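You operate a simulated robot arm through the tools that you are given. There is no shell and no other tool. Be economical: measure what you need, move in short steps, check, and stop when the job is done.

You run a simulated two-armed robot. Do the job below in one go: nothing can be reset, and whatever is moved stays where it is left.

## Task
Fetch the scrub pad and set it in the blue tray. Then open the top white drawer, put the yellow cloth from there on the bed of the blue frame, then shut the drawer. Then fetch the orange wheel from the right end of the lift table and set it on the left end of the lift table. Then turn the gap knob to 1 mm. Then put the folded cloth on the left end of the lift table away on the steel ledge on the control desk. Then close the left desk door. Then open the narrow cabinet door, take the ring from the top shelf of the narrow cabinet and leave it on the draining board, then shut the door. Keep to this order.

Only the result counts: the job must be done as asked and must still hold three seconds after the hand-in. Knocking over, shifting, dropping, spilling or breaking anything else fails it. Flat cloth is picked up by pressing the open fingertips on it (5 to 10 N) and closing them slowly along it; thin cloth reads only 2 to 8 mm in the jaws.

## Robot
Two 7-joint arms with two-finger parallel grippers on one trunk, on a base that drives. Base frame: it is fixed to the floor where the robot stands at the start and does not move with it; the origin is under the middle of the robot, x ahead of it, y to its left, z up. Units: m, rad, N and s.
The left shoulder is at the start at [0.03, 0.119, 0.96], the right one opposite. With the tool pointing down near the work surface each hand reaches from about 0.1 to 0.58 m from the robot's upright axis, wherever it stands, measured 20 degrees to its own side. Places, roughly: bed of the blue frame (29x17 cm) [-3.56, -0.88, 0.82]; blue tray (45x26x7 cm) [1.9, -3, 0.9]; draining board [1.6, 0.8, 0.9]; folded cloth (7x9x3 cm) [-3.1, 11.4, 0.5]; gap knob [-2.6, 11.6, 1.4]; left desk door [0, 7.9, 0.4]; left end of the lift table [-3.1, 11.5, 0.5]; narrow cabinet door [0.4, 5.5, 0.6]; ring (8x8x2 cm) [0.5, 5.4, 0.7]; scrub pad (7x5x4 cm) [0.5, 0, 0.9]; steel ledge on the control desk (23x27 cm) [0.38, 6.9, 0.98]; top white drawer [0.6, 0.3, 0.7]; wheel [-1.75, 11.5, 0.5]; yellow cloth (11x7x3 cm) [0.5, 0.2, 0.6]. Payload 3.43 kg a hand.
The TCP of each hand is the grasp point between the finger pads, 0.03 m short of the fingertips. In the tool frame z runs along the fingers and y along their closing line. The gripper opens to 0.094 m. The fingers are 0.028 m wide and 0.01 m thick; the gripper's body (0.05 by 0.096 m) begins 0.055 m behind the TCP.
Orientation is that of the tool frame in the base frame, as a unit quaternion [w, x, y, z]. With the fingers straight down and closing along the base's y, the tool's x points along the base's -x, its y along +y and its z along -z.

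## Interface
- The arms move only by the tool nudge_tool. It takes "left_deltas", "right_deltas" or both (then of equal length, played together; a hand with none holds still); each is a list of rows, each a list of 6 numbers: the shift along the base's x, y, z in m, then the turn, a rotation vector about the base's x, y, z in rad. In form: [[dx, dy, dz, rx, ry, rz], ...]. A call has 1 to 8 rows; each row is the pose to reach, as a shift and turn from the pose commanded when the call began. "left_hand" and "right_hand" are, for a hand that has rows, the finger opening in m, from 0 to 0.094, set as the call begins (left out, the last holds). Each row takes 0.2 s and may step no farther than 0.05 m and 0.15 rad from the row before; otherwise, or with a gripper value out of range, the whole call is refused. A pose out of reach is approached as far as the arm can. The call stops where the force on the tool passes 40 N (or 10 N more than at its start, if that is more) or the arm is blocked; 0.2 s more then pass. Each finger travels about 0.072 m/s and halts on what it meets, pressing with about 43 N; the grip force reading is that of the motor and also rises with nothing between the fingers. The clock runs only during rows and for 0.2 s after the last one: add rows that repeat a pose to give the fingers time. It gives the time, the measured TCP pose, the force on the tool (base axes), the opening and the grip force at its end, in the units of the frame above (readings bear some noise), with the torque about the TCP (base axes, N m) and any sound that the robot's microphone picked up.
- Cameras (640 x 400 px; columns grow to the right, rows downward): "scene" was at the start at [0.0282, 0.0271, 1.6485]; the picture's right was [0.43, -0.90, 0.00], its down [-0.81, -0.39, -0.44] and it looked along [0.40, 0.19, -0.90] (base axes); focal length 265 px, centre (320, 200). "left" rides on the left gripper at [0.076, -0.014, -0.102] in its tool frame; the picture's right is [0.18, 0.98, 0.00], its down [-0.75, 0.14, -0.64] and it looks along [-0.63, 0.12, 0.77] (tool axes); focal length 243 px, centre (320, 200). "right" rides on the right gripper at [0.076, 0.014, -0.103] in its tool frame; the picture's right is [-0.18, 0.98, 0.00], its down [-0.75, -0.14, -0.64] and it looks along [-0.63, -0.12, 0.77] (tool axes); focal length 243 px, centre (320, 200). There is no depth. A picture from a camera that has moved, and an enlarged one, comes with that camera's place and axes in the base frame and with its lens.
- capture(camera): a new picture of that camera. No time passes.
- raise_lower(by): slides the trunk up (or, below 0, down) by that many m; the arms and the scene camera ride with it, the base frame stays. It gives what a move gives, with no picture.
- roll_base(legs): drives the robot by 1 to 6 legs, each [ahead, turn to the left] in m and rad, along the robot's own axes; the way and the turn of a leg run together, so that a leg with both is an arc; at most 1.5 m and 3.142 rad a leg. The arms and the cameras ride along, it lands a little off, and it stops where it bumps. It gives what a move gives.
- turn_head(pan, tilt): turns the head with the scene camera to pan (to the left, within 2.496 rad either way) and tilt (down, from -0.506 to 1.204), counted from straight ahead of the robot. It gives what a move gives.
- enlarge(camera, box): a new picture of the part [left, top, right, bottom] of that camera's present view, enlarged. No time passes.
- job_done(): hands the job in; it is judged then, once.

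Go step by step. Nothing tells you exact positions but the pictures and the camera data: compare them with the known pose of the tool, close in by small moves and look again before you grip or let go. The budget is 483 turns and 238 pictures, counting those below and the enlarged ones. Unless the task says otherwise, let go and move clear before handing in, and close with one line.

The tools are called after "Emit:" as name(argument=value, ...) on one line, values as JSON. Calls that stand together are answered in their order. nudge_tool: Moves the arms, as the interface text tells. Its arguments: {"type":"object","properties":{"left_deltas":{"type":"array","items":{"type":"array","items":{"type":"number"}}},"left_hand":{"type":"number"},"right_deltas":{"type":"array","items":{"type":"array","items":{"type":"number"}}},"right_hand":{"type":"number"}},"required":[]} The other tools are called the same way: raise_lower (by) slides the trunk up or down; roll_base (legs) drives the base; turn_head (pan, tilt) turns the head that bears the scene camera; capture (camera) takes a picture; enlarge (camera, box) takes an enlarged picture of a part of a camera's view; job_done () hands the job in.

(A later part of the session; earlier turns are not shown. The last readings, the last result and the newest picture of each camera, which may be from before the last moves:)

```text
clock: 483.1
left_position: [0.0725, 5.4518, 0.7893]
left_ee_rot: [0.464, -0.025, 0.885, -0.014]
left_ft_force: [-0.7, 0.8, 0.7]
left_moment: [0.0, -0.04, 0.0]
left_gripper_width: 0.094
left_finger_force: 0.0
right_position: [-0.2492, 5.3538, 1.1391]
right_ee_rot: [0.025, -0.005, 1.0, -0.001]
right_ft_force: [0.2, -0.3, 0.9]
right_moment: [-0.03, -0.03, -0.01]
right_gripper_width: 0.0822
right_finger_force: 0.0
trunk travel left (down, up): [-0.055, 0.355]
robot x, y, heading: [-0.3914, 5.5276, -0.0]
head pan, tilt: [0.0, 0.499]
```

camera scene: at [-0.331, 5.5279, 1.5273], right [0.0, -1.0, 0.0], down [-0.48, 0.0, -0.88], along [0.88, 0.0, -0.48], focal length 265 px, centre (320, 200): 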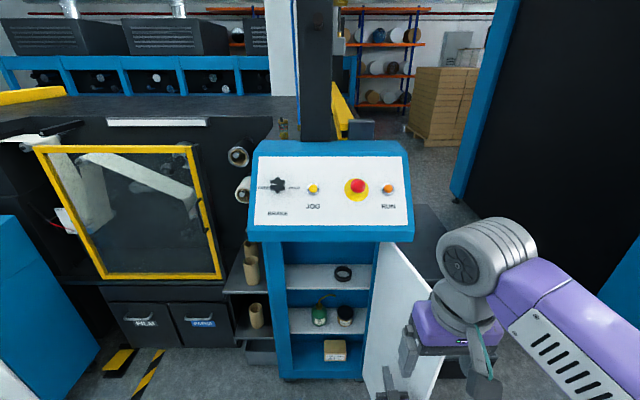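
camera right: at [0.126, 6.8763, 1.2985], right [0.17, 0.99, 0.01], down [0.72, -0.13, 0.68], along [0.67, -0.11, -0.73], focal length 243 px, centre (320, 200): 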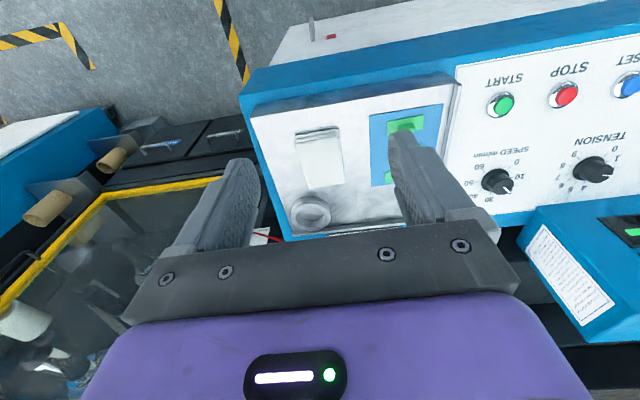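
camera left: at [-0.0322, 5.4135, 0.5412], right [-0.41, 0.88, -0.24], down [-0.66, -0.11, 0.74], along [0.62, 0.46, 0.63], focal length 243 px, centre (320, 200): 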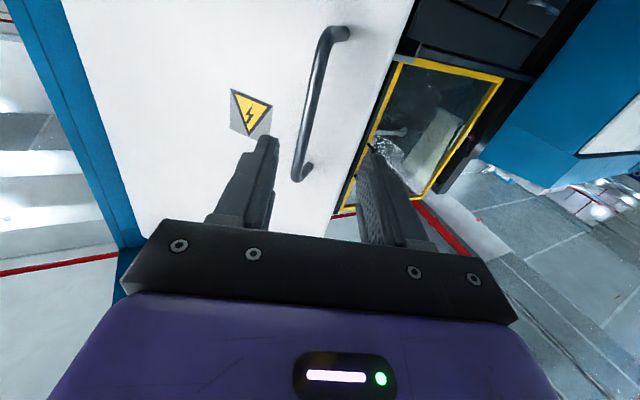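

Emit:
capture(camera="left")

```text
95 pictures are left
camera left: at [-0.0543, 5.4328, 0.785], right [-0.14, 0.97, -0.2], down [-0.11, 0.19, 0.98], along [0.99, 0.15, 0.08], focal length 243 px, centre (320, 200)
```

left: 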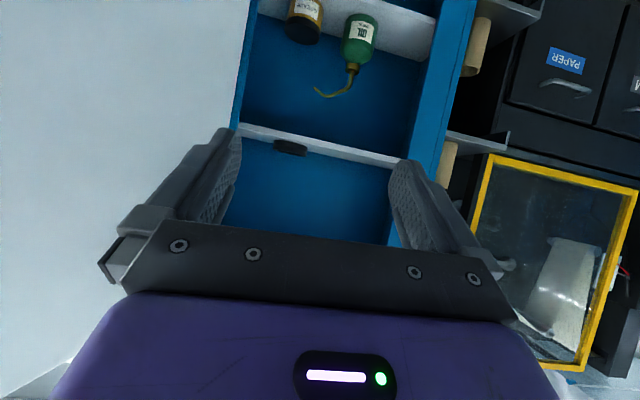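

Ring triangulates to about (0.487, 5.431, 0.73), OD ≈74 mm. Driving 0.24 m closer with the hand pitched 35° down.

Emit:
roll_base(legs=[[0.22, -0.1]])

Emit:
capture(camera="left")

Emit:
turn_head(pan=0.1, tilt=0.75)

Emit:
capture(camera="scene")

```text
clock: 484.8
left_position: [0.2785, 5.3925, 0.7882]
left_ee_rot: [0.464, 0.019, 0.885, -0.037]
left_ft_force: [0.2, -0.1, 0.9]
left_moment: [0.01, -0.01, 0.03]
left_gripper_width: 0.0938
left_finger_force: 0.1
right_position: [-0.0492, 5.3271, 1.1394]
right_ee_rot: [0.025, 0.046, 0.999, -0.002]
right_ft_force: [0.8, -0.9, -0.7]
right_moment: [0.02, 0.03, -0.02]
right_gripper_width: 0.0822
right_finger_force: 0.0
trunk travel left (down, up): [-0.055, 0.355]
robot x, y, heading: [-0.1779, 5.5174, -0.104]
head pan, tilt: [0.0, 0.499]
```

```text
94 pictures are left
camera left: at [0.1511, 5.3871, 0.7841], right [-0.04, 0.98, -0.2], down [-0.09, 0.19, 0.98], along [1.0, 0.05, 0.08], focal length 243 px, centre (320, 200)
```

left: 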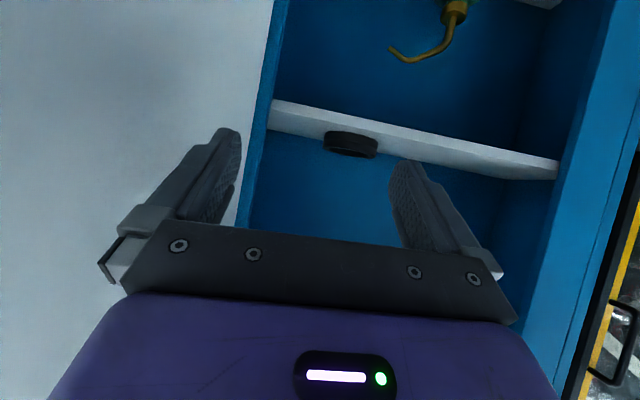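

```text
clock: 485.6
left_position: [0.278, 5.3914, 0.7892]
left_ee_rot: [0.464, 0.019, 0.885, -0.037]
left_ft_force: [-0.6, 0.0, 0.1]
left_moment: [0.0, 0.0, -0.01]
left_gripper_width: 0.0943
left_finger_force: 0.1
right_position: [-0.0505, 5.3283, 1.1387]
right_ee_rot: [0.024, 0.045, 0.999, -0.002]
right_ft_force: [-0.3, -0.2, -0.3]
right_moment: [-0.02, -0.04, 0.02]
right_gripper_width: 0.082
right_finger_force: 0.1
trunk travel left (down, up): [-0.055, 0.355]
robot x, y, heading: [-0.1777, 5.5157, -0.102]
head pan, tilt: [0.099, 0.75]
```

```text
93 pictures are left
camera scene: at [-0.1231, 5.5196, 1.5054], right [0.0, -1.0, 0.0], down [-0.68, 0.0, -0.73], along [0.73, 0.0, -0.68], focal length 265 px, centre (320, 200)
```

scene: 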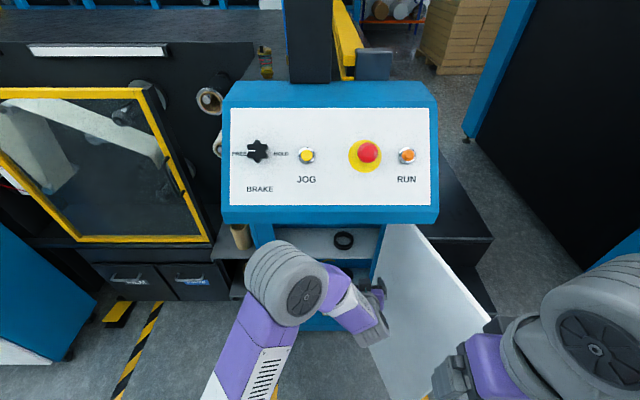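

Refined ring centre ≈ (0.485, 5.431), shelf top ≈0.72. Moving in slightly high, correcting the small roll.

Emit:
nudge_tool(left_deltas=[[0.03, 0.02, -0.005, 0.02, 0, 0], [0.06, 0.037, -0.01, 0.05, 0, 0], [0.1, 0.039, -0.012, 0.05, 0, 0], [0.13, 0.04, -0.014, 0.05, 0, 0]])

Emit:
capture(camera="left")

Emit:
enlarge(camera="scene", box=[230, 190, 430, 310])

```text
clock: 486.6
left_position: [0.4067, 5.4295, 0.7757]
left_ee_rot: [0.462, 0.032, 0.886, -0.015]
left_ft_force: [0.8, 0.3, 0.3]
left_moment: [0.0, -0.02, 0.01]
left_gripper_width: 0.0937
left_finger_force: 0.0
right_position: [-0.0513, 5.3279, 1.1386]
right_ee_rot: [0.024, 0.045, 0.999, -0.002]
right_ft_force: [0.1, -0.2, 0.1]
right_moment: [-0.02, 0.0, 0.02]
right_gripper_width: 0.0817
right_finger_force: 0.1
trunk travel left (down, up): [-0.055, 0.355]
robot x, y, heading: [-0.1804, 5.5156, -0.102]
head pan, tilt: [0.099, 0.75]
```

```text
92 pictures are left
camera left: at [0.2792, 5.426, 0.7711], right [-0.04, 0.99, -0.15], down [-0.09, 0.15, 0.99], along [1.0, 0.05, 0.08], focal length 243 px, centre (320, 200)
```

left: 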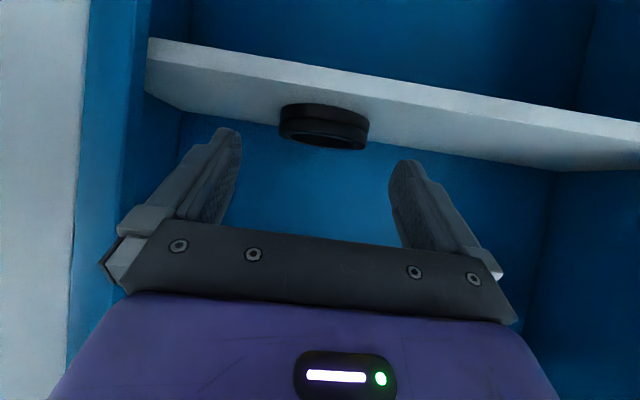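

```text
3.20 times, centred on (330, 250) of scene
camera zoom: at [-0.1229, 5.5196, 1.5053], right [0.0, -1.0, 0.0], down [-0.68, 0.0, -0.73], along [0.73, 0.0, -0.68], focal length 847 px, centre (288, 40)
```

zoom: 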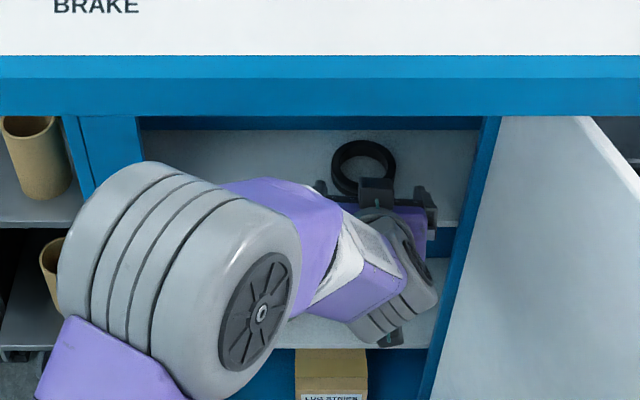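

Aligned. Moving the last 6 cm in and down around the ring.

Emit:
nudge_tool(left_deltas=[[0.02, 0.001, -0.005, 0, 0, 0], [0.04, 0.002, -0.01, 0, 0, 0], [0.055, 0.003, -0.014, 0, 0, 0]])

Emit:
capture(camera="left")

Emit:
enlarge(camera="scene", box=[290, 210, 400, 280])

```text
clock: 487.4
left_position: [0.4634, 5.4351, 0.7609]
left_ee_rot: [0.463, 0.032, 0.886, -0.015]
left_ft_force: [-0.2, -0.2, 0.0]
left_moment: [-0.01, 0.02, -0.02]
left_gripper_width: 0.0941
left_finger_force: 0.1
right_position: [-0.0502, 5.3283, 1.1381]
right_ee_rot: [0.024, 0.045, 0.999, -0.002]
right_ft_force: [0.3, -1.0, -0.7]
right_moment: [0.02, 0.01, -0.02]
right_gripper_width: 0.0819
right_finger_force: 0.1
trunk travel left (down, up): [-0.055, 0.355]
robot x, y, heading: [-0.1764, 5.5194, -0.104]
head pan, tilt: [0.099, 0.75]
```

```text
90 pictures are left
camera left: at [0.336, 5.4308, 0.7569], right [-0.04, 0.99, -0.15], down [-0.09, 0.15, 0.99], along [1.0, 0.05, 0.08], focal length 243 px, centre (320, 200)
```

left: 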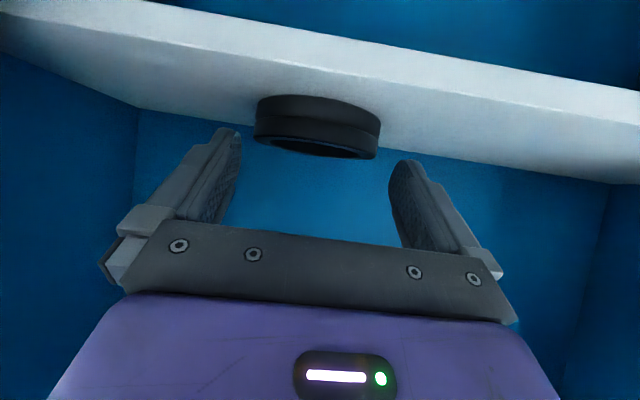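

```text
5.71 times, centred on (345, 245) of scene
camera zoom: at [-0.123, 5.5196, 1.5053], right [0.0, -1.0, 0.0], down [-0.68, 0.0, -0.73], along [0.73, 0.0, -0.68], focal length 1513 px, centre (177, -57)
```

zoom: 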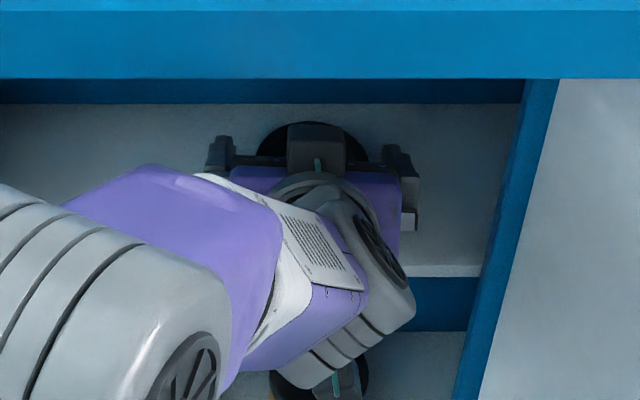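

Jaws are centred on the ring, slightly high. Forward 1 cm and down 9 mm, then close.

Emit:
nudge_tool(left_deltas=[[0.006, -0.001, -0.004, 0, 0, 0], [0.01, -0.002, -0.009, 0, 0, 0]])

Emit:
nudge_tool(left_hand=0.06, left_deltas=[[0, 0, 0, 0, 0, 0], [0, 0, 0, 0, 0, 0], [0, 0, 0, 0, 0, 0]])

Emit:
capture(camera="left")

```text
clock: 488.0
left_position: [0.4749, 5.4335, 0.7519]
left_ee_rot: [0.463, 0.031, 0.886, -0.015]
left_ft_force: [0.2, -0.4, -0.4]
left_moment: [0.02, 0.02, 0.0]
left_gripper_width: 0.0938
left_finger_force: 0.0
right_position: [-0.0499, 5.3277, 1.1389]
right_ee_rot: [0.024, 0.045, 0.999, -0.002]
right_ft_force: [-0.1, -0.2, 0.0]
right_moment: [0.02, -0.02, 0.01]
right_gripper_width: 0.0818
right_finger_force: 0.0
trunk travel left (down, up): [-0.055, 0.355]
robot x, y, heading: [-0.1776, 5.5135, -0.098]
head pan, tilt: [0.099, 0.75]
```

```text
clock: 488.8
left_position: [0.4748, 5.4339, 0.753]
left_ee_rot: [0.464, 0.031, 0.885, -0.015]
left_ft_force: [0.5, 0.7, 0.1]
left_moment: [-0.02, 0.0, 0.02]
left_gripper_width: 0.073
left_finger_force: 42.6
right_position: [-0.0516, 5.3277, 1.1382]
right_ee_rot: [0.025, 0.046, 0.999, -0.003]
right_ft_force: [-0.1, -0.1, -0.3]
right_moment: [0.02, -0.01, 0.03]
right_gripper_width: 0.0822
right_finger_force: 0.0
trunk travel left (down, up): [-0.055, 0.355]
robot x, y, heading: [-0.1803, 5.5172, -0.1]
head pan, tilt: [0.099, 0.75]
```

```text
88 pictures are left
camera left: at [0.3463, 5.4292, 0.7476], right [-0.04, 0.99, -0.15], down [-0.09, 0.15, 0.99], along [1.0, 0.05, 0.08], focal length 243 px, centre (320, 200)
```

left: 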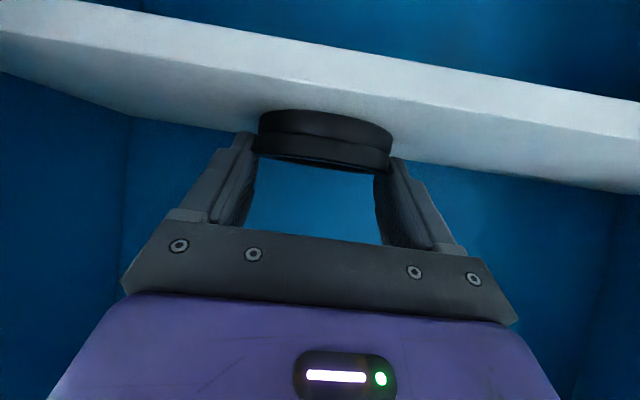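

Gripped at 73 mm but only by the tips; I'll reopen and go a little deeper for a firmer hold.

Emit:
nudge_tool(left_hand=0.09, left_deltas=[[0, 0, 0, 0, 0, 0], [0.004, 0, -0.003, 0, 0, 0], [0.009, 0, -0.007, 0, 0, 0]])

Emit:
nudge_tool(left_hand=0.06, left_deltas=[[0, 0, 0, 0, 0, 0], [0, 0, 0, 0, 0, 0], [0, 0, 0, 0, 0, 0]])

Emit:
capture(camera="left")

```text
clock: 489.6
left_position: [0.4829, 5.4322, 0.7474]
left_ee_rot: [0.465, 0.031, 0.884, -0.017]
left_ft_force: [-11.3, 0.9, 13.6]
left_moment: [-0.44, 0.1, -0.37]
left_gripper_width: 0.0896
left_finger_force: 0.1
right_position: [-0.0544, 5.3281, 1.1386]
right_ee_rot: [0.025, 0.045, 0.999, -0.003]
right_ft_force: [-0.5, -0.2, 0.7]
right_moment: [0.01, 0.02, 0.02]
right_gripper_width: 0.0819
right_finger_force: 0.1
trunk travel left (down, up): [-0.055, 0.355]
robot x, y, heading: [-0.1831, 5.5161, -0.101]
head pan, tilt: [0.099, 0.75]
```

```text
clock: 490.4
left_position: [0.4836, 5.4312, 0.7497]
left_ee_rot: [0.466, 0.032, 0.884, -0.017]
left_ft_force: [1.6, -7.2, 19.5]
left_moment: [-1.04, -0.3, -0.07]
left_gripper_width: 0.0749
left_finger_force: 42.6
right_position: [-0.0521, 5.3266, 1.1382]
right_ee_rot: [0.026, 0.046, 0.999, -0.002]
right_ft_force: [-0.3, -0.5, 0.3]
right_moment: [0.0, 0.0, 0.02]
right_gripper_width: 0.082
right_finger_force: 0.1
trunk travel left (down, up): [-0.055, 0.355]
robot x, y, heading: [-0.1807, 5.5135, -0.107]
head pan, tilt: [0.099, 0.75]
```

```text
87 pictures are left
camera left: at [0.3548, 5.427, 0.743], right [-0.04, 0.99, -0.15], down [-0.09, 0.15, 0.98], along [0.99, 0.05, 0.09], focal length 243 px, centre (320, 200)
```

left: 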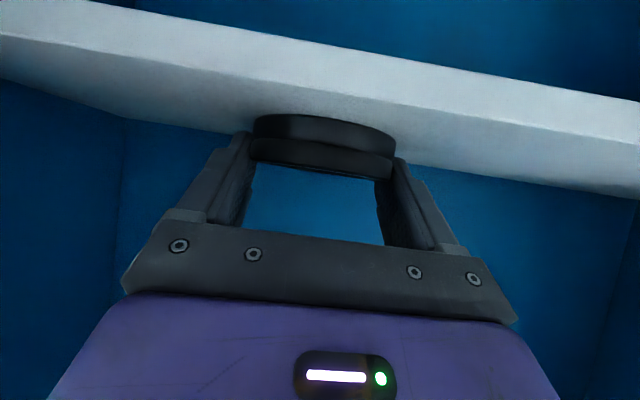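

Now gripped on the full diameter (75 mm). Lifting and withdrawing.

Emit:
nudge_tool(left_deltas=[[0, 0, 0.015, 0, 0, 0], [-0.02, 0, 0.035, 0, 0, 0], [-0.06, 0, 0.045, 0, 0, 0], [-0.1, 0, 0.05, 0, 0, 0], [-0.14, 0, 0.05, 0, 0, 0], [-0.18, 0, 0.05, 0, 0, 0]])

Emit:
capture(camera="left")

```text
clock: 491.8
left_position: [0.3021, 5.4341, 0.7953]
left_ee_rot: [0.463, 0.032, 0.885, -0.016]
left_ft_force: [0.0, -0.3, -1.1]
left_moment: [0.01, -0.02, 0.01]
left_gripper_width: 0.0748
left_finger_force: 42.4
right_position: [-0.0504, 5.3276, 1.139]
right_ee_rot: [0.024, 0.045, 0.999, -0.002]
right_ft_force: [-0.3, -0.1, 0.6]
right_moment: [0.0, 0.0, 0.0]
right_gripper_width: 0.082
right_finger_force: 0.0
trunk travel left (down, up): [-0.055, 0.355]
robot x, y, heading: [-0.1741, 5.516, -0.103]
head pan, tilt: [0.099, 0.75]
```

```text
86 pictures are left
camera left: at [0.1734, 5.4282, 0.7907], right [-0.04, 0.99, -0.15], down [-0.09, 0.15, 0.99], along [1.0, 0.05, 0.08], focal length 243 px, centre (320, 200)
```

left: 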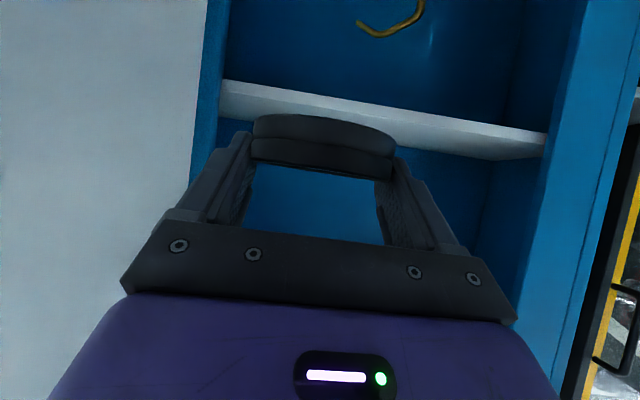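

Ring held. Backing out and driving down the aisle toward the bench area to find the draining board.

Emit:
roll_base(legs=[[-0.7, 0]])

Emit:
raise_lower(by=0.2)

Emit:
nudge_tool(left_deltas=[[-0.03, 0.03, 0.01, 0, 0, 0], [-0.06, 0.06, 0.02, 0, 0, 0], [-0.08, 0.09, 0.03, 0, 0, 0]])

Emit:
roll_base(legs=[[0, -1.47], [1.5, 0], [1.5, 0], [0.5, 0], [0, 1.1]])

Emit:
turn_head(pan=0.0, tilt=0.4)

Emit:
capture(camera="scene")

```text
clock: 495.6
left_position: [-0.3909, 5.5058, 0.7964]
left_ee_rot: [0.463, 0.032, 0.886, -0.016]
left_ft_force: [0.1, 0.9, -0.3]
left_moment: [-0.01, 0.03, 0.0]
left_gripper_width: 0.0748
left_finger_force: 43.0
right_position: [-0.7447, 5.3985, 1.1382]
right_ee_rot: [0.025, 0.046, 0.999, -0.002]
right_ft_force: [-0.8, -0.2, -0.2]
right_moment: [-0.04, -0.03, -0.01]
right_gripper_width: 0.082
right_finger_force: 0.2
trunk travel left (down, up): [-0.055, 0.355]
robot x, y, heading: [-0.87, 5.5875, -0.106]
head pan, tilt: [0.099, 0.75]
```

```text
clock: 497.8
left_position: [-0.3921, 5.5044, 0.9967]
left_ee_rot: [0.463, 0.032, 0.886, -0.015]
left_ft_force: [0.3, 0.4, 0.2]
left_moment: [0.0, -0.01, 0.0]
left_gripper_width: 0.0749
left_finger_force: 43.6
right_position: [-0.7443, 5.4002, 1.337]
right_ee_rot: [0.024, 0.046, 0.999, -0.001]
right_ft_force: [-0.4, -0.4, 0.4]
right_moment: [0.0, 0.02, 0.02]
right_gripper_width: 0.0821
right_finger_force: 0.0
trunk travel left (down, up): [-0.255, 0.155]
robot x, y, heading: [-0.8745, 5.5886, -0.106]
head pan, tilt: [0.099, 0.75]
```

```text
clock: 498.6
left_position: [-0.4655, 5.5909, 1.0273]
left_ee_rot: [0.463, 0.031, 0.886, -0.015]
left_ft_force: [0.2, 0.6, -1.4]
left_moment: [0.03, 0.02, -0.02]
left_gripper_width: 0.075
left_finger_force: 42.9
left hand out of reach, approached as far as the arm can: row 3
right_position: [-0.7446, 5.4003, 1.3383]
right_ee_rot: [0.024, 0.046, 0.999, -0.003]
right_ft_force: [0.1, 0.3, 0.0]
right_moment: [-0.02, -0.05, 0.02]
right_gripper_width: 0.0823
right_finger_force: 0.0
trunk travel left (down, up): [-0.255, 0.155]
robot x, y, heading: [-0.8712, 5.5887, -0.1]
head pan, tilt: [0.099, 0.75]
```

```text
clock: 522.0
left_position: [-0.3666, 1.9483, 1.0268]
left_ee_rot: [0.455, 0.17, 0.87, -0.088]
left_ft_force: [-0.6, -0.2, 0.4]
left_moment: [0.0, -0.01, 0.01]
left_gripper_width: 0.0745
left_finger_force: 43.2
right_position: [-0.6895, 1.853, 1.3384]
right_ee_rot: [0.023, 0.201, 0.979, -0.006]
right_ft_force: [-0.4, 0.4, 1.0]
right_moment: [0.04, -0.03, -0.03]
right_gripper_width: 0.0819
right_finger_force: 0.1
trunk travel left (down, up): [-0.255, 0.155]
robot x, y, heading: [-0.7537, 2.0713, -0.422]
head pan, tilt: [0.099, 0.75]
```

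```text
clock: 522.9
left_position: [-0.3662, 1.9485, 1.027]
left_ee_rot: [0.455, 0.169, 0.87, -0.087]
left_ft_force: [0.1, 0.2, -0.7]
left_moment: [0.01, 0.04, -0.01]
left_gripper_width: 0.0742
left_finger_force: 43.2
right_position: [-0.69, 1.8524, 1.338]
right_ee_rot: [0.024, 0.201, 0.979, -0.006]
right_ft_force: [-0.6, -0.6, 0.3]
right_moment: [0.02, -0.04, 0.0]
right_gripper_width: 0.082
right_finger_force: 0.1
trunk travel left (down, up): [-0.255, 0.155]
robot x, y, heading: [-0.7501, 2.0725, -0.422]
head pan, tilt: [0.0, 0.4]
```

```text
85 pictures are left
camera scene: at [-0.6933, 2.0471, 1.7363], right [-0.41, -0.91, 0.0], down [-0.36, 0.16, -0.92], along [0.84, -0.37, -0.39], focal length 265 px, centre (320, 200)
```

scene: 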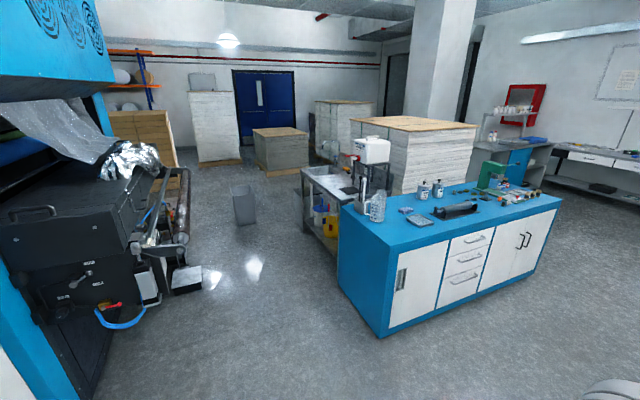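

Emit:
enlarge(camera="scene", box=[220, 120, 420, 260])

```text
2.86 times, centred on (320, 190) of scene
camera zoom: at [-0.6933, 2.0471, 1.7363], right [-0.41, -0.91, 0.0], down [-0.36, 0.16, -0.92], along [0.84, -0.37, -0.39], focal length 756 px, centre (320, 229)
```

zoom: 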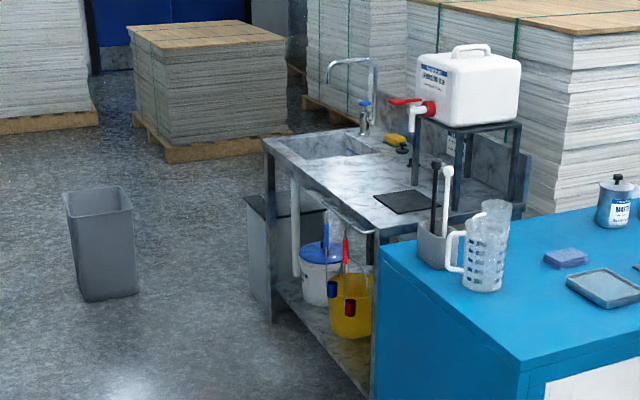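

The steel sink unit lies behind the bench: x 1.03–1.95, front edge y ≈1.12, basin at the far end, clear draining area around (1.5, 0.9). Driving round to face it.

Emit:
roll_base(legs=[[0, 0.2], [1.5, 0], [0.65, 0], [0, -1.35]])

Emit:
turn_head(pan=0.1, tilt=0.7)

Emit:
capture(camera="scene")

```text
clock: 537.5
left_position: [1.4003, 1.2531, 1.0263]
left_ee_rot: [0.341, 0.602, 0.651, -0.314]
left_ft_force: [0.2, 0.0, 0.0]
left_moment: [0.0, -0.01, -0.02]
left_gripper_width: 0.0743
left_finger_force: 42.8
right_position: [1.1716, 1.5006, 1.3384]
right_ee_rot: [0.017, 0.686, 0.727, -0.017]
right_ft_force: [0.6, -0.7, -0.6]
right_moment: [-0.01, 0.0, 0.02]
right_gripper_width: 0.0819
right_finger_force: 0.0
trunk travel left (down, up): [-0.255, 0.155]
robot x, y, heading: [1.342, 1.6553, -1.528]
head pan, tilt: [0.0, 0.4]
```

```text
clock: 538.3
left_position: [1.4007, 1.252, 1.0268]
left_ee_rot: [0.341, 0.602, 0.651, -0.314]
left_ft_force: [0.4, 0.5, -1.2]
left_moment: [0.02, 0.01, -0.01]
left_gripper_width: 0.0741
left_finger_force: 43.1
right_position: [1.1709, 1.5002, 1.3383]
right_ee_rot: [0.017, 0.686, 0.727, -0.017]
right_ft_force: [-0.3, -0.3, -0.4]
right_moment: [-0.05, -0.01, 0.0]
right_gripper_width: 0.0818
right_finger_force: 0.1
trunk travel left (down, up): [-0.255, 0.155]
robot x, y, heading: [1.3395, 1.6545, -1.523]
head pan, tilt: [0.099, 0.7]
```

```text
83 pictures are left
camera scene: at [1.3522, 1.6006, 1.7096], right [-0.99, -0.14, 0.0], down [-0.09, 0.64, -0.77], along [0.11, -0.76, -0.64], focal length 265 px, centre (320, 200)
```

scene: 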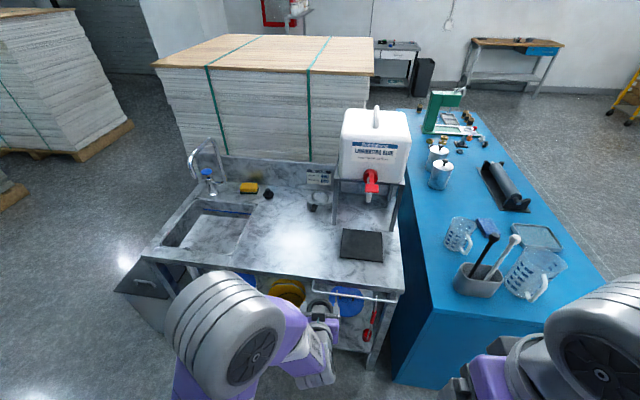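

Emit:
enlarge(camera="scene", box=[150, 150, 420, 320])

```text
2.35 times, centred on (285, 235) of scene
camera zoom: at [1.3522, 1.6006, 1.7096], right [-0.99, -0.14, 0.0], down [-0.09, 0.64, -0.77], along [0.11, -0.76, -0.64], focal length 623 px, centre (402, 118)
```

zoom: 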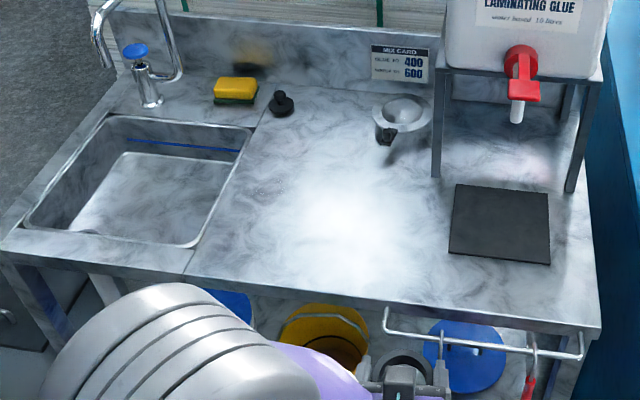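

Target spot ≈ (1.56, 0.90) on the clear draining area. Driving 0.2 m closer and reaching over it.

Emit:
roll_base(legs=[[0.2, 0]])

Emit:
nudge_tool(left_deltas=[[0.03, -0.03, 0, 0, 0, 0], [0.06, -0.06, 0, 0, 0, 0], [0.09, -0.09, -0.01, 0, 0, 0], [0.12, -0.12, -0.02, 0, 0, 0], [0.145, -0.145, -0.03, 0, 0, 0]])

Emit:
capture(camera="scene")

Emit:
capture(camera="left")

```text
clock: 539.9
left_position: [1.4071, 1.0546, 1.0262]
left_ee_rot: [0.34, 0.603, 0.65, -0.315]
left_ft_force: [0.0, -0.5, -0.2]
left_moment: [0.01, 0.01, -0.01]
left_gripper_width: 0.0743
left_finger_force: 43.4
right_position: [1.1797, 1.3024, 1.3381]
right_ee_rot: [0.017, 0.688, 0.725, -0.018]
right_ft_force: [0.8, 0.2, 0.7]
right_moment: [0.01, 0.02, -0.01]
right_gripper_width: 0.0818
right_finger_force: 0.2
trunk travel left (down, up): [-0.255, 0.155]
robot x, y, heading: [1.3455, 1.4573, -1.529]
head pan, tilt: [0.099, 0.7]
```

```text
clock: 541.1
left_position: [1.5548, 0.9082, 0.997]
left_ee_rot: [0.341, 0.603, 0.649, -0.315]
left_ft_force: [0.6, 0.6, -1.1]
left_moment: [0.03, 0.04, -0.02]
left_gripper_width: 0.0746
left_finger_force: 43.4
right_position: [1.1803, 1.3026, 1.338]
right_ee_rot: [0.016, 0.688, 0.725, -0.018]
right_ft_force: [-0.4, 0.0, 0.2]
right_moment: [0.03, 0.01, -0.01]
right_gripper_width: 0.0822
right_finger_force: 0.1
trunk travel left (down, up): [-0.255, 0.155]
robot x, y, heading: [1.3481, 1.4569, -1.531]
head pan, tilt: [0.099, 0.7]
```

```text
81 pictures are left
camera scene: at [1.3614, 1.4021, 1.7095], right [-0.99, -0.14, 0.0], down [-0.09, 0.64, -0.76], along [0.11, -0.76, -0.64], focal length 265 px, centre (320, 200)
```

scene: 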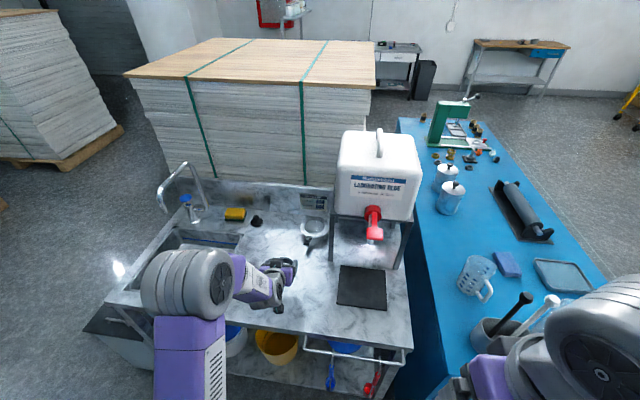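

```text
80 pictures are left
camera left: at [1.5302, 1.0341, 0.9919], right [0.97, 0.18, -0.15], down [0.13, 0.11, 0.99], along [0.19, -0.98, 0.08], focal length 243 px, centre (320, 200)
```

left: 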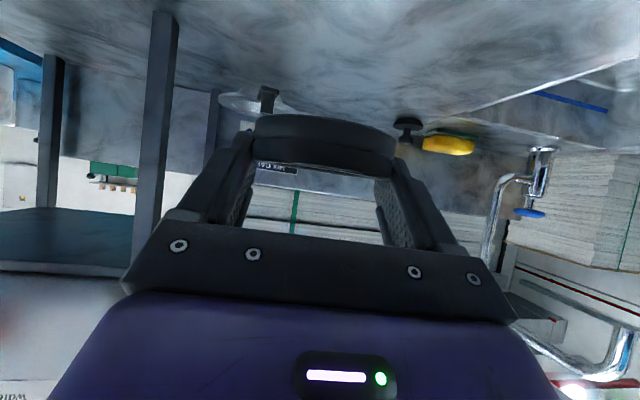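

Clear under the ring. Lowering to contact.

Emit:
nudge_tool(left_deltas=[[0, 0, -0.03, 0, 0, 0], [0, 0, -0.05, 0, 0, 0], [0, 0, -0.065, 0, 0, 0], [0, 0, -0.075, 0, 0, 0], [0, 0, -0.085, 0, 0, 0], [0, 0, -0.095, 0, 0, 0], [0, 0, -0.105, 0, 0, 0], [0, 0, -0.115, 0, 0, 0]])

Emit:
capture(camera="left")

```text
clock: 542.9
left_position: [1.5535, 0.9074, 0.889]
left_ee_rot: [0.346, 0.601, 0.646, -0.32]
left_ft_force: [1.4, 1.4, 33.9]
left_moment: [0.96, -0.16, -0.1]
left_gripper_width: 0.0744
left_finger_force: 43.3
right_position: [1.1789, 1.3065, 1.3392]
right_ee_rot: [0.019, 0.688, 0.725, -0.019]
right_ft_force: [0.0, 0.0, -0.8]
right_moment: [-0.01, -0.02, 0.03]
right_gripper_width: 0.082
right_finger_force: 0.0
trunk travel left (down, up): [-0.255, 0.155]
robot x, y, heading: [1.3455, 1.4568, -1.531]
head pan, tilt: [0.099, 0.7]
```

```text
79 pictures are left
camera left: at [1.5294, 1.0336, 0.882], right [0.97, 0.18, -0.15], down [0.13, 0.13, 0.98], along [0.19, -0.98, 0.1], focal length 243 px, centre (320, 200)
```

left: 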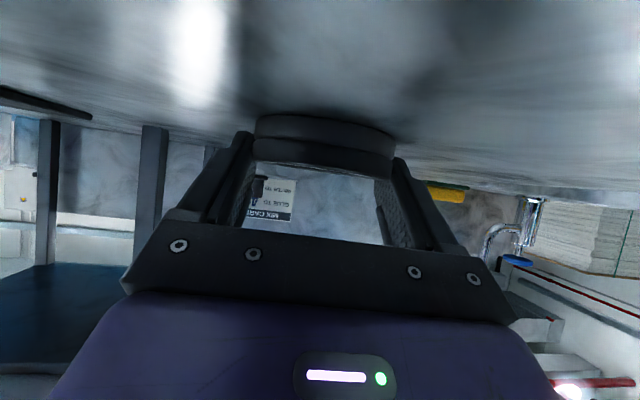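

Touching. Easing off, opening, and drawing back.

Emit:
nudge_tool(left_deltas=[[0, 0, 0.005, 0, 0, 0], [0, 0, 0.005, 0, 0, 0]])

Emit:
nudge_tool(left_hand=0.092, left_deltas=[[0, 0, 0, 0, 0, 0], [0, 0, 0.001, 0, 0, 0], [0, 0, 0.002, 0, 0, 0]])

Emit:
nudge_tool(left_deltas=[[0, 0.005, 0.02, 0, 0, 0], [0, 0.03, 0.05, 0, 0, 0], [0, 0.06, 0.08, 0, 0, 0], [-0.02, 0.1, 0.1, 0, 0, 0], [-0.05, 0.13, 0.11, 0, 0, 0], [-0.08, 0.16, 0.12, 0, 0, 0]])

Emit:
capture(camera="left")

Emit:
enlarge(camera="scene", box=[150, 180, 420, 350])

```text
clock: 543.5
left_position: [1.551, 0.9089, 0.8885]
left_ee_rot: [0.343, 0.602, 0.649, -0.316]
left_ft_force: [-0.6, -5.1, 20.4]
left_moment: [-0.73, -0.37, -0.09]
left_gripper_width: 0.0744
left_finger_force: 42.6
right_position: [1.1797, 1.3037, 1.3396]
right_ee_rot: [0.018, 0.688, 0.726, -0.018]
right_ft_force: [0.1, 0.1, 0.3]
right_moment: [-0.01, 0.01, 0.03]
right_gripper_width: 0.082
right_finger_force: 0.1
trunk travel left (down, up): [-0.255, 0.155]
robot x, y, heading: [1.3502, 1.4561, -1.528]
head pan, tilt: [0.099, 0.7]
```

```text
clock: 544.3
left_position: [1.5543, 0.9116, 0.8886]
left_ee_rot: [0.341, 0.602, 0.651, -0.314]
left_ft_force: [7.2, -4.5, 7.0]
left_moment: [0.58, 0.36, -0.39]
left_gripper_width: 0.0855
left_finger_force: 0.1
right_position: [1.1801, 1.3042, 1.3376]
right_ee_rot: [0.017, 0.687, 0.726, -0.019]
right_ft_force: [-0.2, -0.9, -0.4]
right_moment: [0.0, 0.01, 0.02]
right_gripper_width: 0.082
right_finger_force: 0.1
trunk travel left (down, up): [-0.255, 0.155]
robot x, y, heading: [1.3494, 1.4565, -1.533]
head pan, tilt: [0.099, 0.7]
```

```text
clock: 545.7
left_position: [1.4582, 1.0322, 1.0053]
left_ee_rot: [0.342, 0.602, 0.65, -0.313]
left_ft_force: [0.1, -0.7, -0.4]
left_moment: [0.02, -0.03, -0.01]
left_gripper_width: 0.092
left_finger_force: 0.0
left hand out of reach, approached as far as the arm can: row 5, 6
right_position: [1.1779, 1.3028, 1.3383]
right_ee_rot: [0.018, 0.687, 0.726, -0.018]
right_ft_force: [0.7, 0.0, 0.3]
right_moment: [0.01, 0.0, -0.02]
right_gripper_width: 0.0821
right_finger_force: 0.0
trunk travel left (down, up): [-0.255, 0.155]
robot x, y, heading: [1.3473, 1.4587, -1.529]
head pan, tilt: [0.099, 0.7]
```

```text
78 pictures are left
camera left: at [1.4346, 1.1592, 1.0015], right [0.97, 0.18, -0.15], down [0.13, 0.11, 0.99], along [0.19, -0.98, 0.08], focal length 243 px, centre (320, 200)
```

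left: 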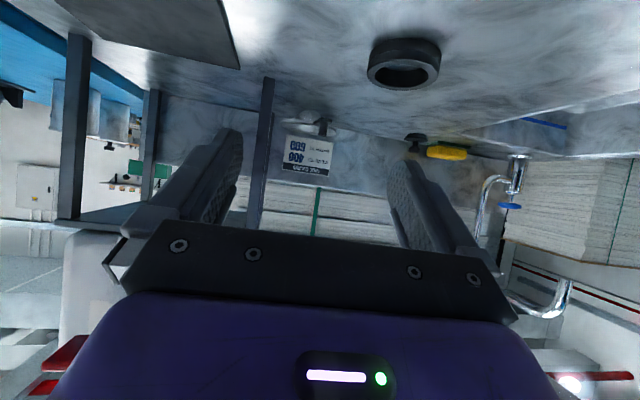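

```text
2.35 times, centred on (285, 265) of scene
camera zoom: at [1.3592, 1.4036, 1.7096], right [-0.99, -0.14, 0.0], down [-0.09, 0.64, -0.77], along [0.11, -0.76, -0.64], focal length 623 px, centre (402, 47)
```

zoom: 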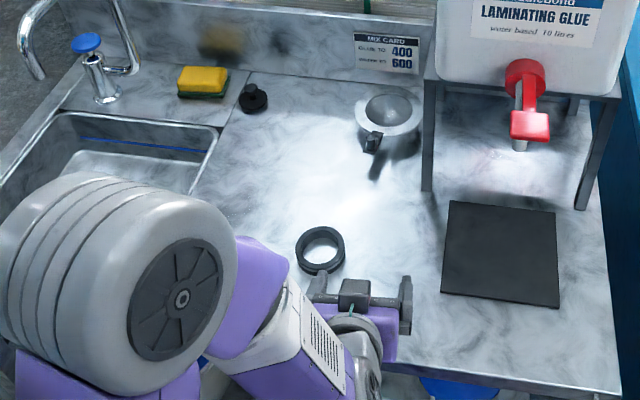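

The ring rests on the draining board. Now back to the cabinet to shut its door.

Emit:
roll_base(legs=[[-0.2, 0], [0, -1.736], [1.5, 0], [0.6, 0], [0, -1.446], [1.5, 0]])

Emit:
roll_base(legs=[[0.9, -0.5]])

Emit:
turn_head(pan=-0.2, tilt=0.5)

Emit:
capture(camera="scene")

```text
clock: 572.0
left_position: [-0.8119, 3.807, 1.0067]
left_ee_rot: [-0.323, 0.633, -0.62, -0.332]
left_ft_force: [-0.4, -0.3, 0.6]
left_moment: [-0.02, 0.02, 0.01]
left_gripper_width: 0.0919
left_finger_force: 0.0
right_position: [-0.548, 3.5214, 1.3377]
right_ee_rot: [-0.017, 0.707, -0.707, -0.017]
right_ft_force: [-0.2, 0.0, 0.5]
right_moment: [-0.01, 0.0, -0.04]
right_gripper_width: 0.0818
right_finger_force: 0.1
trunk travel left (down, up): [-0.255, 0.155]
robot x, y, heading: [-0.7251, 3.3799, 1.56]
head pan, tilt: [0.099, 0.7]
```

```text
clock: 576.7
left_position: [-0.3759, 4.6503, 1.006]
left_ee_rot: [0.393, -0.465, 0.755, 0.244]
left_ft_force: [0.0, 1.7, 0.1]
left_moment: [0.0, -0.02, 0.0]
left_gripper_width: 0.0918
left_finger_force: 0.0
right_position: [-0.2766, 4.2746, 1.3383]
right_ee_rot: [0.021, -0.515, 0.857, 0.012]
right_ft_force: [0.5, -0.1, -0.3]
right_moment: [-0.03, 0.0, 0.0]
right_gripper_width: 0.082
right_finger_force: 0.0
trunk travel left (down, up): [-0.255, 0.155]
robot x, y, heading: [-0.5003, 4.2304, 1.074]
head pan, tilt: [0.099, 0.7]
```

```text
clock: 577.5
left_position: [-0.3769, 4.6525, 1.0055]
left_ee_rot: [0.394, -0.465, 0.754, 0.245]
left_ft_force: [-0.3, -1.1, -0.5]
left_moment: [-0.03, 0.0, 0.01]
left_gripper_width: 0.0921
left_finger_force: 0.1
right_position: [-0.2771, 4.2736, 1.3388]
right_ee_rot: [0.022, -0.516, 0.856, 0.012]
right_ft_force: [-0.7, -0.1, 0.1]
right_moment: [0.03, 0.03, 0.02]
right_gripper_width: 0.082
right_finger_force: 0.0
trunk travel left (down, up): [-0.255, 0.155]
robot x, y, heading: [-0.5011, 4.2304, 1.074]
head pan, tilt: [-0.201, 0.499]
```

```text
76 pictures are left
camera scene: at [-0.4535, 4.2735, 1.7272], right [0.76, -0.64, 0.0], down [-0.31, -0.37, -0.88], along [0.57, 0.67, -0.48], focal length 265 px, centre (320, 200)
```

scene: 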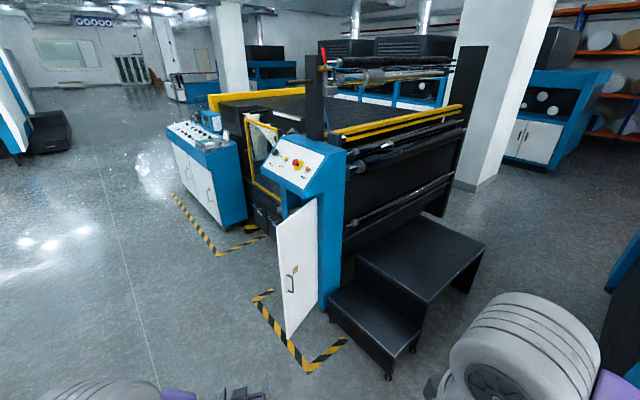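

The door stands open ≈104°, free edge near (0.085, 5.23). I'll level the left hand at z≈0.8 with closed fingers, align, and push it shut by driving along its closing chord.

Emit:
raise_lower(by=-0.2)

Emit:
roll_base(legs=[[0, -0.151]])

Emit:
nudge_tool(left_hand=0.0, left_deltas=[[0.024, 0.032, 0, 0.0972, -0.0736, 0], [0.048, 0.064, 0, 0.1944, -0.1472, 0], [0.072, 0.096, 0, 0.2916, -0.2208, 0], [0.096, 0.128, 0, 0.3888, -0.2944, 0], [0.12, 0.16, 0, 0.486, -0.368, 0]])

Emit:
capture(camera="scene")

```text
clock: 579.6
left_position: [-0.3765, 4.6513, 0.8064]
left_ee_rot: [0.394, -0.465, 0.755, 0.244]
left_ft_force: [0.5, -0.2, 0.7]
left_moment: [0.0, -0.01, 0.01]
left_gripper_width: 0.0921
left_finger_force: 0.0
right_position: [-0.2766, 4.2745, 1.1379]
right_ee_rot: [0.021, -0.515, 0.857, 0.012]
right_ft_force: [0.3, 0.5, 1.4]
right_moment: [0.03, -0.03, 0.03]
right_gripper_width: 0.0822
right_finger_force: 0.1
trunk travel left (down, up): [-0.055, 0.355]
robot x, y, heading: [-0.4996, 4.2275, 1.064]
head pan, tilt: [-0.201, 0.499]
```

```text
clock: 580.7
left_position: [-0.3155, 4.6282, 0.8068]
left_ee_rot: [0.411, -0.408, 0.787, 0.215]
left_ft_force: [-0.4, 0.0, 0.6]
left_moment: [0.02, 0.0, -0.04]
left_gripper_width: 0.0919
left_finger_force: 0.0
right_position: [-0.2727, 4.2402, 1.1389]
right_ee_rot: [0.022, -0.449, 0.893, 0.011]
right_ft_force: [-0.9, -0.7, 0.2]
right_moment: [0.02, 0.0, 0.02]
right_gripper_width: 0.0819
right_finger_force: 0.1
trunk travel left (down, up): [-0.055, 0.355]
robot x, y, heading: [-0.5027, 4.2283, 0.927]
head pan, tilt: [-0.201, 0.499]
```

```text
clock: 581.9
left_position: [-0.1956, 4.7878, 0.8059]
left_ee_rot: [0.632, -0.328, 0.625, 0.318]
left_ft_force: [-0.2, -0.8, -0.2]
left_moment: [-0.01, 0.0, -0.01]
left_gripper_width: 0.0
left_finger_force: 33.1
right_position: [-0.2719, 4.2417, 1.1381]
right_ee_rot: [0.023, -0.45, 0.893, 0.01]
right_ft_force: [-0.1, -0.4, 0.3]
right_moment: [0.02, 0.02, -0.02]
right_gripper_width: 0.0823
right_finger_force: 0.1
trunk travel left (down, up): [-0.055, 0.355]
robot x, y, heading: [-0.4999, 4.2297, 0.921]
head pan, tilt: [-0.201, 0.499]
```

```text
75 pictures are left
camera scene: at [-0.4472, 4.267, 1.5272], right [0.66, -0.75, 0.0], down [-0.36, -0.32, -0.88], along [0.66, 0.58, -0.48], focal length 265 px, centre (320, 200)
```

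scene: 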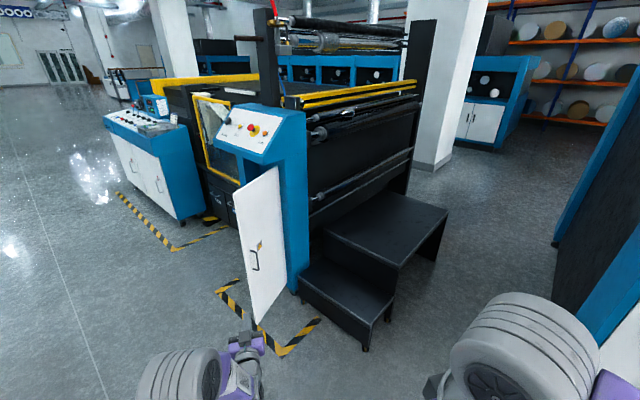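

Lined up. Driving to contact and pushing.

Emit:
roll_base(legs=[[0.65, 0]])

Emit:
capture(camera="scene")

```text
clock: 585.5
left_position: [0.1926, 5.3019, 0.8067]
left_ee_rot: [0.631, -0.33, 0.625, 0.319]
left_ft_force: [-0.7, 0.4, 0.7]
left_moment: [0.0, 0.03, 0.0]
left_gripper_width: 0.0
left_finger_force: 33.1
right_position: [0.1168, 4.7548, 1.1396]
right_ee_rot: [0.022, -0.451, 0.892, 0.01]
right_ft_force: [-0.4, 0.0, 0.8]
right_moment: [-0.01, 0.0, -0.01]
right_gripper_width: 0.0817
right_finger_force: 0.1
trunk travel left (down, up): [-0.055, 0.355]
robot x, y, heading: [-0.1137, 4.7468, 0.924]
head pan, tilt: [-0.201, 0.499]
```

```text
74 pictures are left
camera scene: at [-0.0587, 4.7803, 1.5273], right [0.66, -0.75, 0.0], down [-0.36, -0.32, -0.88], along [0.66, 0.58, -0.48], focal length 265 px, centre (320, 200)
```

scene: 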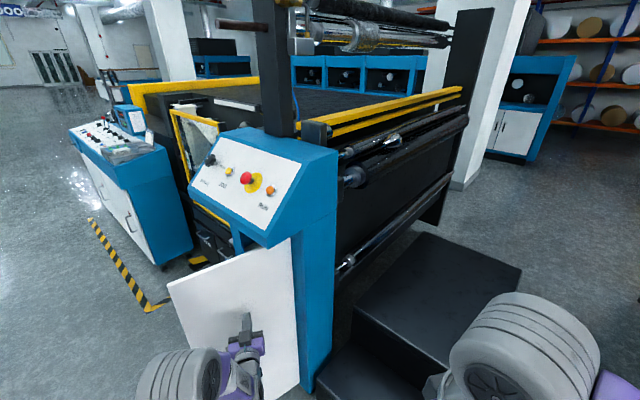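

Emit:
roll_base(legs=[[0.17, 0]])

Emit:
capture(camera="scene")

```text
clock: 586.9
left_position: [0.2941, 5.4367, 0.8068]
left_ee_rot: [0.631, -0.33, 0.625, 0.319]
left_ft_force: [0.0, -0.1, 0.4]
left_moment: [0.03, 0.0, -0.04]
left_gripper_width: 0.0
left_finger_force: 33.0
right_position: [0.2188, 4.8902, 1.139]
right_ee_rot: [0.022, -0.45, 0.893, 0.01]
right_ft_force: [-0.1, 0.5, -0.4]
right_moment: [-0.01, 0.03, -0.04]
right_gripper_width: 0.082
right_finger_force: 0.0
trunk travel left (down, up): [-0.055, 0.355]
robot x, y, heading: [-0.0125, 4.8766, 0.924]
head pan, tilt: [-0.201, 0.499]
```

```text
73 pictures are left
camera scene: at [0.0438, 4.9155, 1.5272], right [0.66, -0.75, 0.0], down [-0.36, -0.32, -0.88], along [0.66, 0.58, -0.48], focal length 265 px, centre (320, 200)
```

scene: 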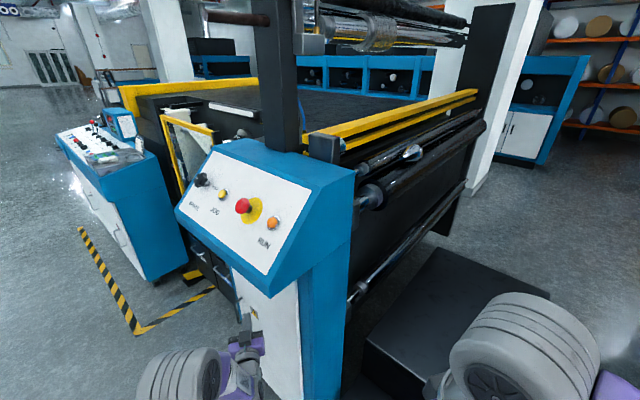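

Emit:
roll_base(legs=[[0.06, 0]])

Emit:
nudge_tool(left_deltas=[[0.012, 0.005, 0, 0, 0, 0], [0.024, 0.01, 0, 0, 0, 0], [0.034, 0.015, 0, 0, 0, 0], [0.042, 0.018, 0, 0, 0, 0], [0.05, 0.02, 0, 0, 0, 0]])

Emit:
capture(camera="scene")

```text
clock: 587.9
left_position: [0.3311, 5.485, 0.8061]
left_ee_rot: [0.631, -0.33, 0.625, 0.319]
left_ft_force: [0.6, 0.0, 0.5]
left_moment: [-0.02, -0.02, -0.01]
left_gripper_width: 0.0
left_finger_force: 33.1
right_position: [0.2547, 4.938, 1.1391]
right_ee_rot: [0.022, -0.45, 0.892, 0.011]
right_ft_force: [0.2, 0.7, 0.6]
right_moment: [-0.03, 0.03, -0.01]
right_gripper_width: 0.082
right_finger_force: 0.1
trunk travel left (down, up): [-0.055, 0.355]
robot x, y, heading: [0.0252, 4.9267, 0.922]
head pan, tilt: [-0.201, 0.499]
```

```text
clock: 589.0
left_position: [0.3674, 5.5008, 0.8047]
left_ee_rot: [0.628, -0.332, 0.625, 0.324]
left_ft_force: [-16.1, -11.5, 7.0]
left_moment: [-0.03, 0.03, 0.05]
left_gripper_width: 0.0
left_finger_force: 33.1
right_position: [0.2508, 4.9361, 1.1381]
right_ee_rot: [0.024, -0.45, 0.892, 0.011]
right_ft_force: [-0.2, -0.6, -0.6]
right_moment: [0.0, 0.02, 0.03]
right_gripper_width: 0.0818
right_finger_force: 0.0
trunk travel left (down, up): [-0.055, 0.355]
robot x, y, heading: [0.0269, 4.9248, 0.925]
head pan, tilt: [-0.201, 0.499]
stopped in row 5 (left hand): the force on the tool passed its limit at 50 N (the readings are from after the stop); the commanded pose is now the measured one
```

```text
72 pictures are left
camera scene: at [0.0765, 4.9596, 1.5275], right [0.66, -0.75, 0.0], down [-0.36, -0.32, -0.88], along [0.66, 0.58, -0.48], focal length 265 px, centre (320, 200)
```

scene: 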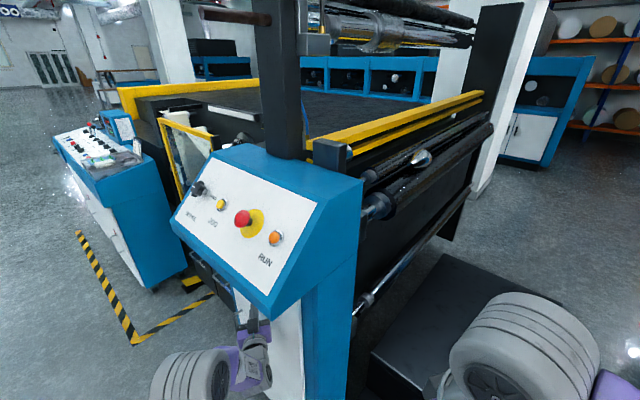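

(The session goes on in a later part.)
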